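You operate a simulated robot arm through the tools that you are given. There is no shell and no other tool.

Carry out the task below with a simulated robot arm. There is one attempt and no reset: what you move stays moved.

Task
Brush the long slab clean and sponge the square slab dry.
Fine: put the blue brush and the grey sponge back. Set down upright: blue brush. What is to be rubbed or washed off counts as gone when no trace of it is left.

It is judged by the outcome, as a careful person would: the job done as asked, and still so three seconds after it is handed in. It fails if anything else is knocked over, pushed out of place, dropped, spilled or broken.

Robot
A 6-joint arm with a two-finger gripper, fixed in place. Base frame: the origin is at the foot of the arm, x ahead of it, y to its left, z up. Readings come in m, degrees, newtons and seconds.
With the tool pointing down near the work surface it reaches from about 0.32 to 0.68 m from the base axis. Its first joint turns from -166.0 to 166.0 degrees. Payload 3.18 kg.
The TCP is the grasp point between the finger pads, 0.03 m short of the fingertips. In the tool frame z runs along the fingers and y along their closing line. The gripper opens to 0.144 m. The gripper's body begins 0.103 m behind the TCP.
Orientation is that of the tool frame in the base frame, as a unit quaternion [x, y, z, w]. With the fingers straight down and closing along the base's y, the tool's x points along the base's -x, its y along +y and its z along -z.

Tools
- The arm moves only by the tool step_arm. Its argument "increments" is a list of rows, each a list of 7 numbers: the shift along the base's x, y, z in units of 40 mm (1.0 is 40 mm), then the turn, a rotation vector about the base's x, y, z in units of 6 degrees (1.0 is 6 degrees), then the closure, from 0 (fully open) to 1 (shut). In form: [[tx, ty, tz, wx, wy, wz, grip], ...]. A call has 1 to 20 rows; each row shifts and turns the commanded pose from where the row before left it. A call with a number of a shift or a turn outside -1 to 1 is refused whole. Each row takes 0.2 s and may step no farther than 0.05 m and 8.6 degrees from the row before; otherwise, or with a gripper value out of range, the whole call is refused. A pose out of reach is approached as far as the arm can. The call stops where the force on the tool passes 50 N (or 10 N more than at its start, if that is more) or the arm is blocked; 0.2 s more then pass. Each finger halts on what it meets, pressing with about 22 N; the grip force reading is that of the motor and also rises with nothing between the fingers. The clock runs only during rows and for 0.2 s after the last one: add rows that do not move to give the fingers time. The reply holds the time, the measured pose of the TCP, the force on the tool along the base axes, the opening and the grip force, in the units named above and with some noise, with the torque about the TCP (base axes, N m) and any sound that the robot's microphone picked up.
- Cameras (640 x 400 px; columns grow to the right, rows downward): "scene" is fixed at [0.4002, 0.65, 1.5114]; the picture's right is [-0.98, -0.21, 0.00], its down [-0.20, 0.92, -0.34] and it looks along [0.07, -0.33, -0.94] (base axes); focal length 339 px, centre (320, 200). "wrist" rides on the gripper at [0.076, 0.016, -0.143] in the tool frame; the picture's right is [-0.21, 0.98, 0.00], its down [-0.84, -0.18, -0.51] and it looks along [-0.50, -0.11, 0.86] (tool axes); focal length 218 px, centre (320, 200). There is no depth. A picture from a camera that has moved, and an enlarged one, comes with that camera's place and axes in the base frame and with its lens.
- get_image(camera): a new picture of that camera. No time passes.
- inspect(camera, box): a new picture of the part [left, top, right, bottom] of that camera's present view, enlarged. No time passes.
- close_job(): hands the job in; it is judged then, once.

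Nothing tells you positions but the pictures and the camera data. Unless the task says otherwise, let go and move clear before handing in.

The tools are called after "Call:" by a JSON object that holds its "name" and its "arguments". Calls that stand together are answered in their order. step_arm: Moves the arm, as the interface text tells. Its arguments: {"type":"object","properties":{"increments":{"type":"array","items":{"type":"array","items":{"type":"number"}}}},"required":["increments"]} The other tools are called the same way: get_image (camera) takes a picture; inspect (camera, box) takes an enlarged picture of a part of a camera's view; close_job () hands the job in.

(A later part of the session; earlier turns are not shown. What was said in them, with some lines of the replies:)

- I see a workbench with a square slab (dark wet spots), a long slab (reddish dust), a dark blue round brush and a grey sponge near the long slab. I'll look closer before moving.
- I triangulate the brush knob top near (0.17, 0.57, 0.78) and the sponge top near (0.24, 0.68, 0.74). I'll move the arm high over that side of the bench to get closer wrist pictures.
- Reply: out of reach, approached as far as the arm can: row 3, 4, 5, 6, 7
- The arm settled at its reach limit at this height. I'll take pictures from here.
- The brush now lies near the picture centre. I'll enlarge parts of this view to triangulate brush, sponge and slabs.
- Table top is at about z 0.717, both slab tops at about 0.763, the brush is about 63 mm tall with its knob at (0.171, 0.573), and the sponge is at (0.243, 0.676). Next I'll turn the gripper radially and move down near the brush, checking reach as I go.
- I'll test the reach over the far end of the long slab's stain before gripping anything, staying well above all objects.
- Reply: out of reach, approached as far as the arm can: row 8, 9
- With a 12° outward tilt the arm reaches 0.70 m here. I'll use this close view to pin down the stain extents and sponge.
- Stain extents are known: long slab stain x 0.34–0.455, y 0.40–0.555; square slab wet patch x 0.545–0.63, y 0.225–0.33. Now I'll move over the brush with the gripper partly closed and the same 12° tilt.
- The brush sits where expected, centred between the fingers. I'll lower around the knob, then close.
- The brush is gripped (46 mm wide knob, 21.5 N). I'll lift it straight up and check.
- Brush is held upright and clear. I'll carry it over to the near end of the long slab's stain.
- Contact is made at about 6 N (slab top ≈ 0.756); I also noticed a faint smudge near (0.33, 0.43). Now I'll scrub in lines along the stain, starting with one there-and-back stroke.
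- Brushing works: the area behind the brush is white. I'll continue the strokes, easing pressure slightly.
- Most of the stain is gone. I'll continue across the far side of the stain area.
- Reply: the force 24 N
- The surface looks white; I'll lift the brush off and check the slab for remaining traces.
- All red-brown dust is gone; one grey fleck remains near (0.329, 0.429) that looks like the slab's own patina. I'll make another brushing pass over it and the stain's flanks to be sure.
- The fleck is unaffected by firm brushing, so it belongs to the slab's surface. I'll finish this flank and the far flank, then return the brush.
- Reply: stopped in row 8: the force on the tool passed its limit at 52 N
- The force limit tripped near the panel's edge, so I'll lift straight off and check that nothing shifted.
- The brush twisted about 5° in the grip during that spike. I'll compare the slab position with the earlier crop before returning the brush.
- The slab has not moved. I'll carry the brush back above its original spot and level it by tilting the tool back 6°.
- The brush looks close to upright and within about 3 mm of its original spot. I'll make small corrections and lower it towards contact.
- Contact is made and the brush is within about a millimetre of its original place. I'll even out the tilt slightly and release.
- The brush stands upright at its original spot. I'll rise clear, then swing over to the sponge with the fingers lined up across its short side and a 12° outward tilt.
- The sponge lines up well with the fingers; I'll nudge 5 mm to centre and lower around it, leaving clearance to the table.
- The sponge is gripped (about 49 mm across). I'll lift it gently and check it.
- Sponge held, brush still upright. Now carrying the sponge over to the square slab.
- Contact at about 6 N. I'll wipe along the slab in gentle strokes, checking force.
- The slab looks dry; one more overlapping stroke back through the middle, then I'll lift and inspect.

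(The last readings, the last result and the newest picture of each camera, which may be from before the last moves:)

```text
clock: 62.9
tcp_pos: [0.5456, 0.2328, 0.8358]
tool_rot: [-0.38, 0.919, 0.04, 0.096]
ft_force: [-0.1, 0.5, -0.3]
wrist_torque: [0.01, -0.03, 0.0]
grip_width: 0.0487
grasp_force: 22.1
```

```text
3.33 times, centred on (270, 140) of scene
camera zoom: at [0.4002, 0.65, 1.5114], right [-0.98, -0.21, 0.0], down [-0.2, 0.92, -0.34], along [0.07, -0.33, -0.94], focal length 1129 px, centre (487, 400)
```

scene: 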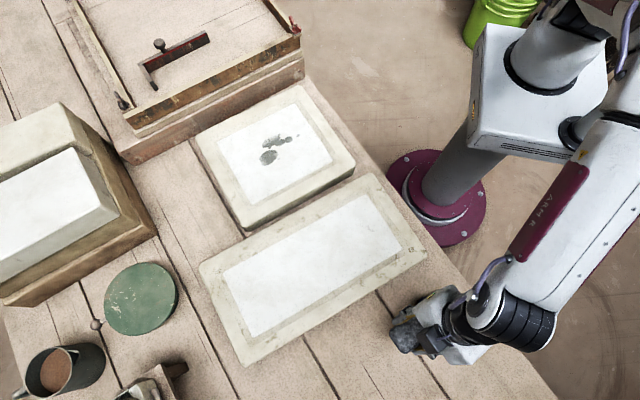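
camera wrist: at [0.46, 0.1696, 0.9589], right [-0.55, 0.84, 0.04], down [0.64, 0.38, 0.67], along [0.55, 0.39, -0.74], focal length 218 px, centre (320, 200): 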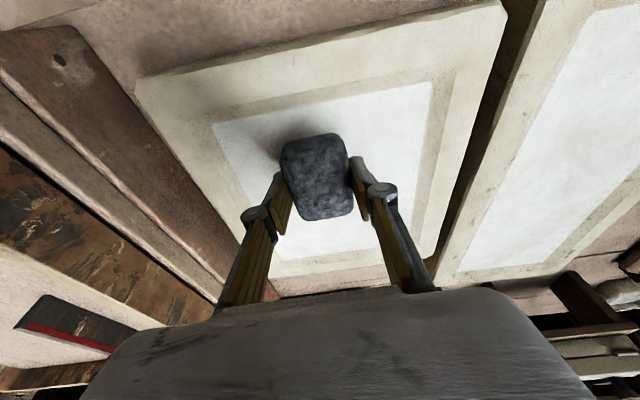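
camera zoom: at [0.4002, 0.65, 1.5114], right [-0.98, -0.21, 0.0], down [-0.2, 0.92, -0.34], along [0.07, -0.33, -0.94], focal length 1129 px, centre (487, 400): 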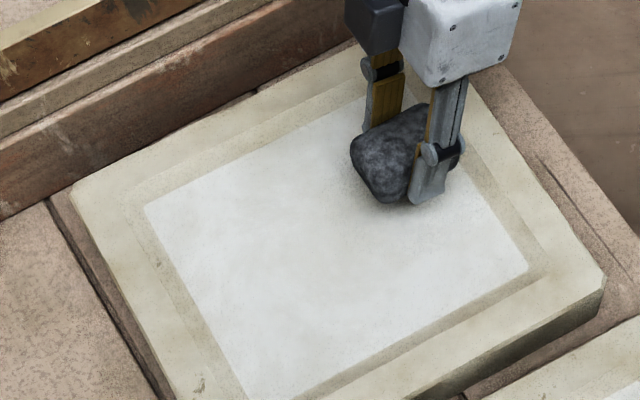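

The square slab looks fully dry. I'll carry the sponge back toward its spot and recheck both slabs with the arm out of the way.

Call:
{"name": "step_arm", "arguments": {"increments": [[-0.666, 0.835, 0, 0, 0, 0, 1], [-0.666, 0.835, 0, 0, 0, 0, 1], [-0.666, 0.835, 0, 0, 0, 0, 1], [-0.666, 0.835, 0, 0, 0, 0, 1], [-0.666, 0.835, 0, 0, 0, 0, 1], [-0.666, 0.835, 0, 0, 0, 0, 1], [-0.666, 0.835, 0, 0, 0, 0, 1], [-0.666, 0.835, 0, 0, 0, 0, 1], [-0.666, 0.835, 0, 0, 0, 0, 1], [-0.666, 0.835, 0, 0, 0, 0, 1], [-0.666, 0.835, 0, 0, 0, 0, 1], [-0.666, 0.835, 0, 0, 0, 0, 1], [0, 0, 0, 0, 0, 0, 1]]}}

Call:
{"name": "inspect", "arguments": {"camera": "scene", "box": [180, 70, 360, 200]}}

Call:
{"name": "inspect", "arguments": {"camera": "scene", "box": [190, 160, 440, 370]}}

Call:
{"name": "get_image", "arguments": {"camera": "wrist"}}

```text
clock: 65.7
tcp_pos: [0.2266, 0.6307, 0.8365]
tool_rot: [-0.38, 0.919, 0.04, 0.096]
ft_force: [-0.1, 0.4, -0.1]
wrist_torque: [-0.02, 0.05, 0.03]
grip_width: 0.049
grasp_force: 22.1
```

```text
3.08 times, centred on (270, 135) of scene
camera zoom: at [0.4002, 0.65, 1.5114], right [-0.98, -0.21, 0.0], down [-0.2, 0.92, -0.34], along [0.07, -0.33, -0.94], focal length 1042 px, centre (474, 400)
```

zoom: 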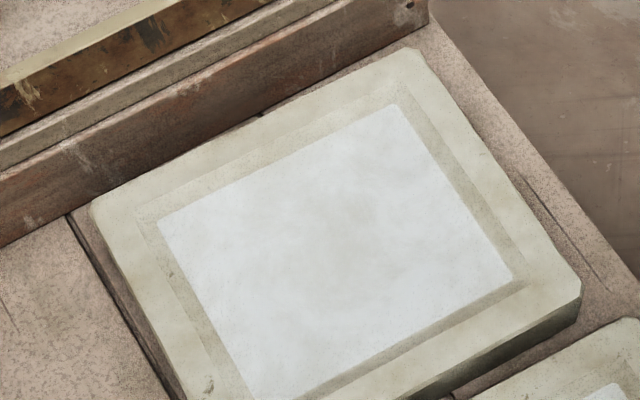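

```text
1.90 times, centred on (315, 265) of scene
camera zoom: at [0.4002, 0.65, 1.5114], right [-0.98, -0.21, 0.0], down [-0.2, 0.92, -0.34], along [0.07, -0.33, -0.94], focal length 645 px, centre (330, 76)
```

zoom: 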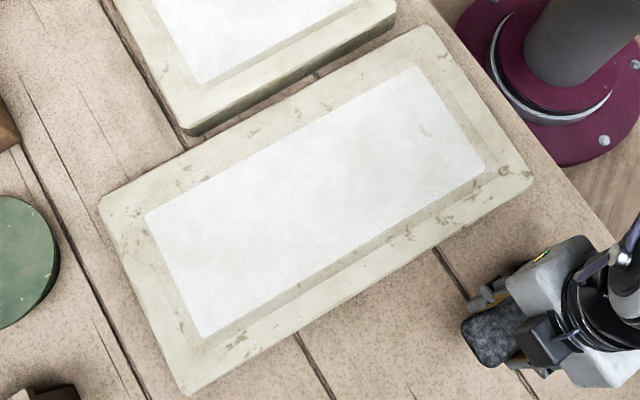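

```text
taken
camera wrist: at [0.1401, 0.567, 0.9582], right [-0.55, 0.84, 0.04], down [0.64, 0.38, 0.67], along [0.55, 0.39, -0.74], focal length 218 px, centre (320, 200)
```

wrist: 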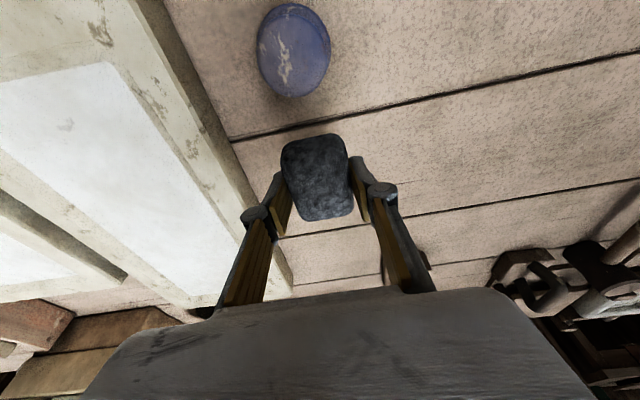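

Both slabs are clean and unmoved. Now I'll lower the sponge over its original spot.

Call:
{"name": "step_arm", "arguments": {"increments": [[0.18, 0.56, -0.2, 0, 0, 0, 1], [0.18, 0.56, -0.3, 0, 0, 0, 1], [0, 0, -0.4, 0, 0, 0, 1], [0, 0, -0.4, 0, 0, 0, 1], [0, 0, -0.3, 0, 0, 0, 1], [0, 0, 0, 0, 0, 0, 1]]}}

Call:
{"name": "inspect", "arguments": {"camera": "scene", "box": [350, 270, 470, 390]}}

```text
clock: 67.1
tcp_pos: [0.2412, 0.677, 0.7698]
tool_rot: [-0.379, 0.919, 0.039, 0.096]
ft_force: [-0.4, -0.4, 0.0]
wrist_torque: [0.01, -0.01, 0.01]
grip_width: 0.0489
grasp_force: 21.6
```

```text
3.33 times, centred on (410, 330) of scene
camera zoom: at [0.4002, 0.65, 1.5114], right [-0.98, -0.21, 0.0], down [-0.2, 0.92, -0.34], along [0.07, -0.33, -0.94], focal length 1129 px, centre (20, -233)
```

zoom: 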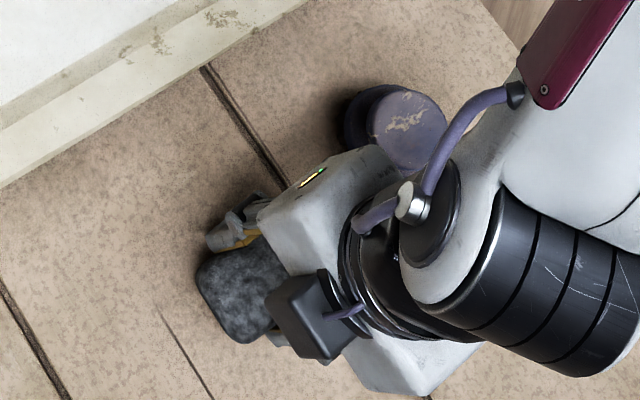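

Call:
{"name": "step_arm", "arguments": {"increments": [[-0.05, -0.1, -0.15, 0, 0, 0, 1], [0, 0, -0.12, 0, 0, 0, 1], [0, 0, 0, 0, 0, 0, 1]]}}

Call:
{"name": "inspect", "arguments": {"camera": "scene", "box": [350, 270, 470, 390]}}

```text
clock: 67.9
tcp_pos: [0.2378, 0.6729, 0.7594]
tool_rot: [-0.38, 0.919, 0.039, 0.096]
ft_force: [-0.2, 0.5, -0.4]
wrist_torque: [-0.04, -0.02, 0.0]
grip_width: 0.0487
grasp_force: 21.8
```

```text
3.33 times, centred on (410, 330) of scene
camera zoom: at [0.4002, 0.65, 1.5114], right [-0.98, -0.21, 0.0], down [-0.2, 0.92, -0.34], along [0.07, -0.33, -0.94], focal length 1129 px, centre (20, -233)
```

zoom: 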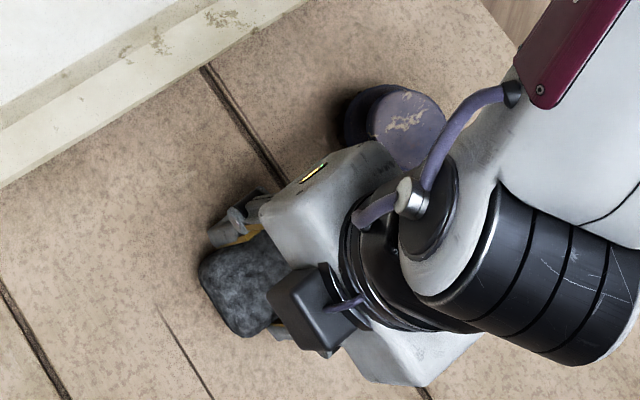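

Call:
{"name": "step_arm", "arguments": {"increments": [[0, 0, -0.05, 0, 0, 0, 1], [0, 0, 0, 0, 0, 0, 1]]}}

```text
clock: 68.5
tcp_pos: [0.2385, 0.6738, 0.7565]
tool_rot: [-0.38, 0.919, 0.04, 0.096]
ft_force: [0.9, -0.5, -0.3]
wrist_torque: [0.0, 0.0, -0.01]
grip_width: 0.0491
grasp_force: 21.9
```

Call:
{"name": "step_arm", "arguments": {"increments": [[0, 0, -0.04, 0, 0, 0, 1], [0, 0, 0, 0, 0, 0, 1]]}}

```text
clock: 69.1
tcp_pos: [0.2381, 0.6722, 0.756]
tool_rot: [-0.379, 0.919, 0.04, 0.096]
ft_force: [-2.1, -3.9, 9.9]
wrist_torque: [-0.16, 0.02, 0.02]
grip_width: 0.049
grasp_force: 22.1
```

The sponge is down on the table. I'll ease the pressure and open the fingers.

Call:
{"name": "step_arm", "arguments": {"increments": [[0, 0, 0.015, 0, 0, 0, 1], [0, 0, 0, 0, 0, 0, 0.62], [0, 0, 0, 0, 0, 0, 0.55], [0, 0, 0, 0, 0, 0, 0.45], [0, 0, 0, 0, 0, 0, 0.35], [0, 0, 0, 0, 0, 0, 0.3], [0, 0, 0, 0, 0, 0, 0.3]]}}

Call:
{"name": "get_image", "arguments": {"camera": "wrist"}}

```text
clock: 70.7
tcp_pos: [0.2387, 0.6744, 0.7563]
tool_rot: [-0.379, 0.919, 0.04, 0.097]
ft_force: [-0.9, 0.9, -0.2]
wrist_torque: [-0.03, 0.02, 0.01]
grip_width: 0.1005
grasp_force: 0.0
```

```text
taken
camera wrist: at [0.152, 0.6103, 0.8788], right [-0.55, 0.84, 0.04], down [0.64, 0.38, 0.67], along [0.55, 0.39, -0.74], focal length 218 px, centre (320, 200)
```

wrist: 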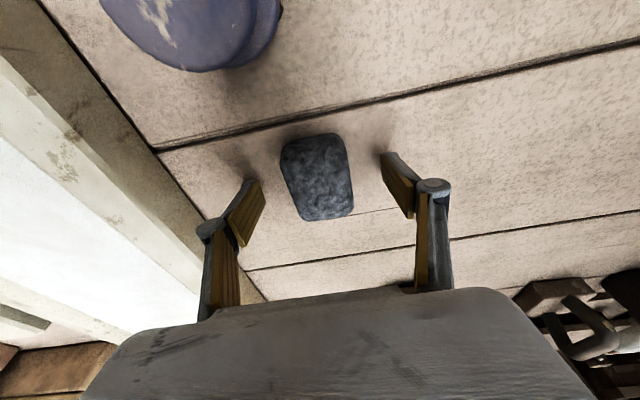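

Call:
{"name": "step_arm", "arguments": {"increments": [[0, 0, 0.4, 0, 0, 0, 0.3], [0, 0, 0.6, 0, 0, 0, 0.3], [0.3, -0.5, 0.5, 0, 0, 0, 0.3], [0.3, -0.6, 0.6, 0, 0, 0, 0.3], [0.3, -0.6, 0.6, 0, 0, 0, 0.3], [0.2, -0.7, 0.6, 0, 0, 0, 0.3], [0, -0.9, 0.4, 0, 0, 0, 0.3], [0, -0.9, 0.4, 0, 0, 0, 0.3], [0, -0.9, 0.3, 0, 0, 0, 0.3], [0, -0.9, 0.3, 0, 0, 0, 0.3], [0, 0, 0, 0, 0, 0, 0.3]]}}

Call:
{"name": "get_image", "arguments": {"camera": "scene"}}

Call:
{"name": "inspect", "arguments": {"camera": "scene", "box": [360, 275, 460, 385]}}

Call:
{"name": "get_image", "arguments": {"camera": "wrist"}}

```text
clock: 73.1
tcp_pos: [0.2807, 0.4328, 0.9423]
tool_rot: [-0.38, 0.919, 0.04, 0.096]
ft_force: [-0.3, -0.1, -0.1]
wrist_torque: [-0.01, 0.04, 0.03]
grip_width: 0.1009
grasp_force: 0.0
```

```text
taken
```

scene: 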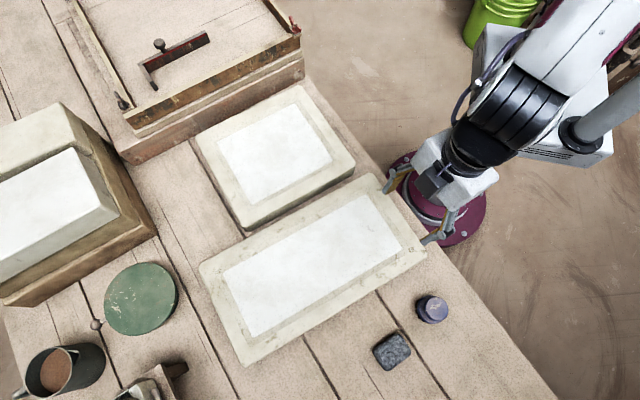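

```text
3.64 times, centred on (410, 330) of scene
camera zoom: at [0.4002, 0.65, 1.5114], right [-0.98, -0.21, 0.0], down [-0.2, 0.92, -0.34], along [0.07, -0.33, -0.94], focal length 1231 px, centre (-7, -273)
```

zoom: 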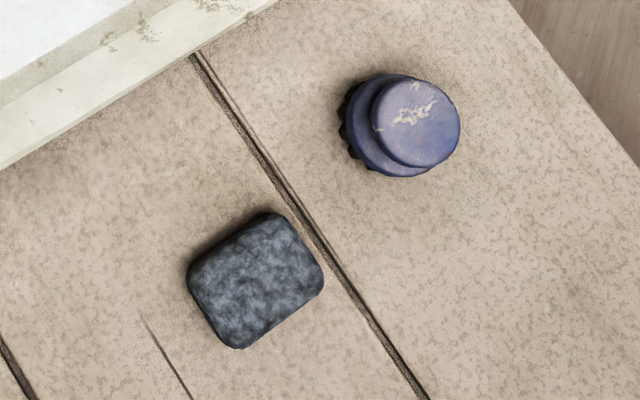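

```text
taken
camera wrist: at [0.1943, 0.3692, 1.0653], right [-0.55, 0.84, 0.04], down [0.64, 0.38, 0.67], along [0.55, 0.39, -0.74], focal length 218 px, centre (320, 200)
```

wrist: 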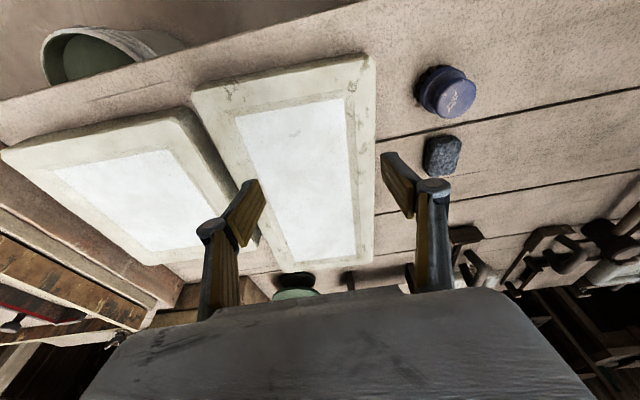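

Brush and sponge are back at their places, the brush upright. I'll look closely at both slabs once more for traces.

Call:
{"name": "inspect", "arguments": {"camera": "scene", "box": [280, 190, 400, 290]}}

Call:
{"name": "inspect", "arguments": {"camera": "scene", "box": [215, 100, 335, 200]}}

Call:
{"name": "inspect", "arguments": {"camera": "wrist", "box": [180, 50, 400, 270]}}

Call:
{"name": "inspect", "arguments": {"camera": "wrist", "box": [20, 130, 240, 270]}}

```text
4.00 times, centred on (340, 240) of scene
camera zoom: at [0.4002, 0.65, 1.5114], right [-0.98, -0.21, 0.0], down [-0.2, 0.92, -0.34], along [0.07, -0.33, -0.94], focal length 1355 px, centre (240, 40)
```

zoom: 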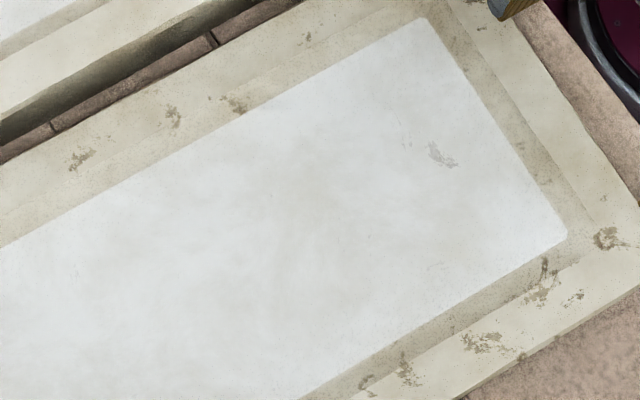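

```text
4.00 times, centred on (275, 150) of scene
camera zoom: at [0.4002, 0.65, 1.5114], right [-0.98, -0.21, 0.0], down [-0.2, 0.92, -0.34], along [0.07, -0.33, -0.94], focal length 1355 px, centre (500, 400)
```

zoom: 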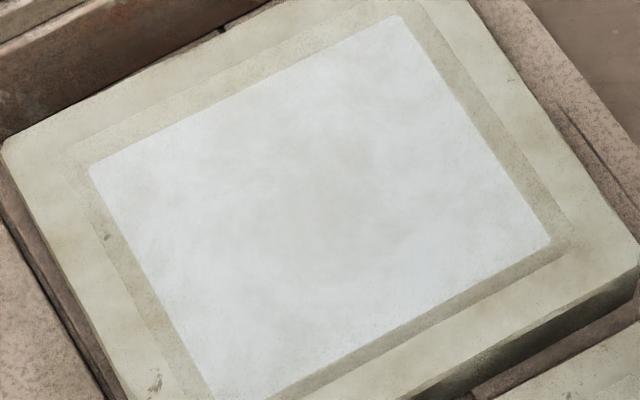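

```text
1.82 times, centred on (290, 160) of wrist
camera zoom: at [0.1943, 0.3692, 1.0653], right [-0.55, 0.84, 0.04], down [0.64, 0.38, 0.67], along [0.55, 0.39, -0.74], focal length 397 px, centre (374, 273)
```

zoom: 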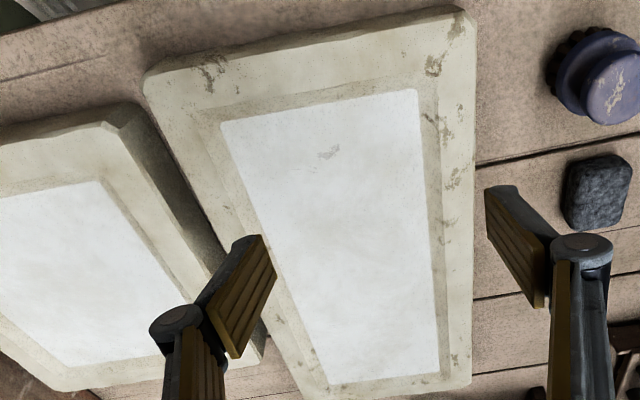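

```text
2.86 times, centred on (130, 200) of wrist
camera zoom: at [0.1943, 0.3692, 1.0653], right [-0.55, 0.84, 0.04], down [0.64, 0.38, 0.67], along [0.55, 0.39, -0.74], focal length 624 px, centre (863, 200)
```

zoom: 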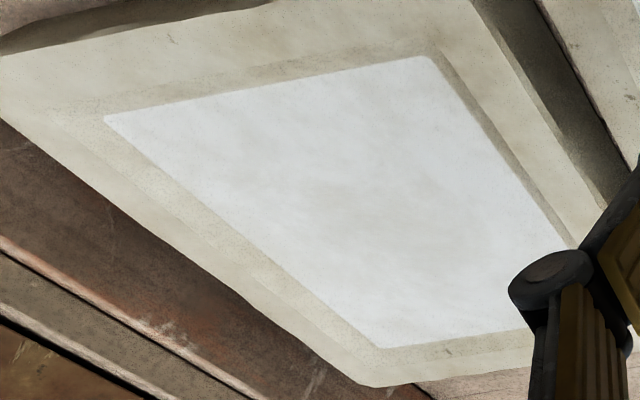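

Both slabs look clean and dry. The only mark left is the grey fleck on the long slab; firm brushing didn't change it and it matches the wear on the border. The brush stands upright and the sponge lies in its place, each within about 2 mm of where it started. The arm is clear, so I'm handing in.

Call:
{"name": "close_job", "arguments": {}}

```text
The job is handed in.
```

I brushed the long slab clean, sponged the square slab dry, and handed the job in. The blue brush stands upright and the grey sponge lies flat. Each is within about 2 mm of where it started. The gripper is empty and clear of everything.

- **Grey fleck on the long slab:** A faint grey mark remains near one end of the white panel. I brushed firmly over it twice and it did not change. It matches the wear marks on the slab's border, so I took it as part of the surface rather than dirt.
- **Force stop while brushing:** One stroke near the long slab's panel edge passed the force limit at 52 N and twisted the brush about 5° in the grip. The slab did not move in the before-and-after pictures, and I levelled the brush again before setting it down.

In the final pictures, nothing else on the bench had moved.
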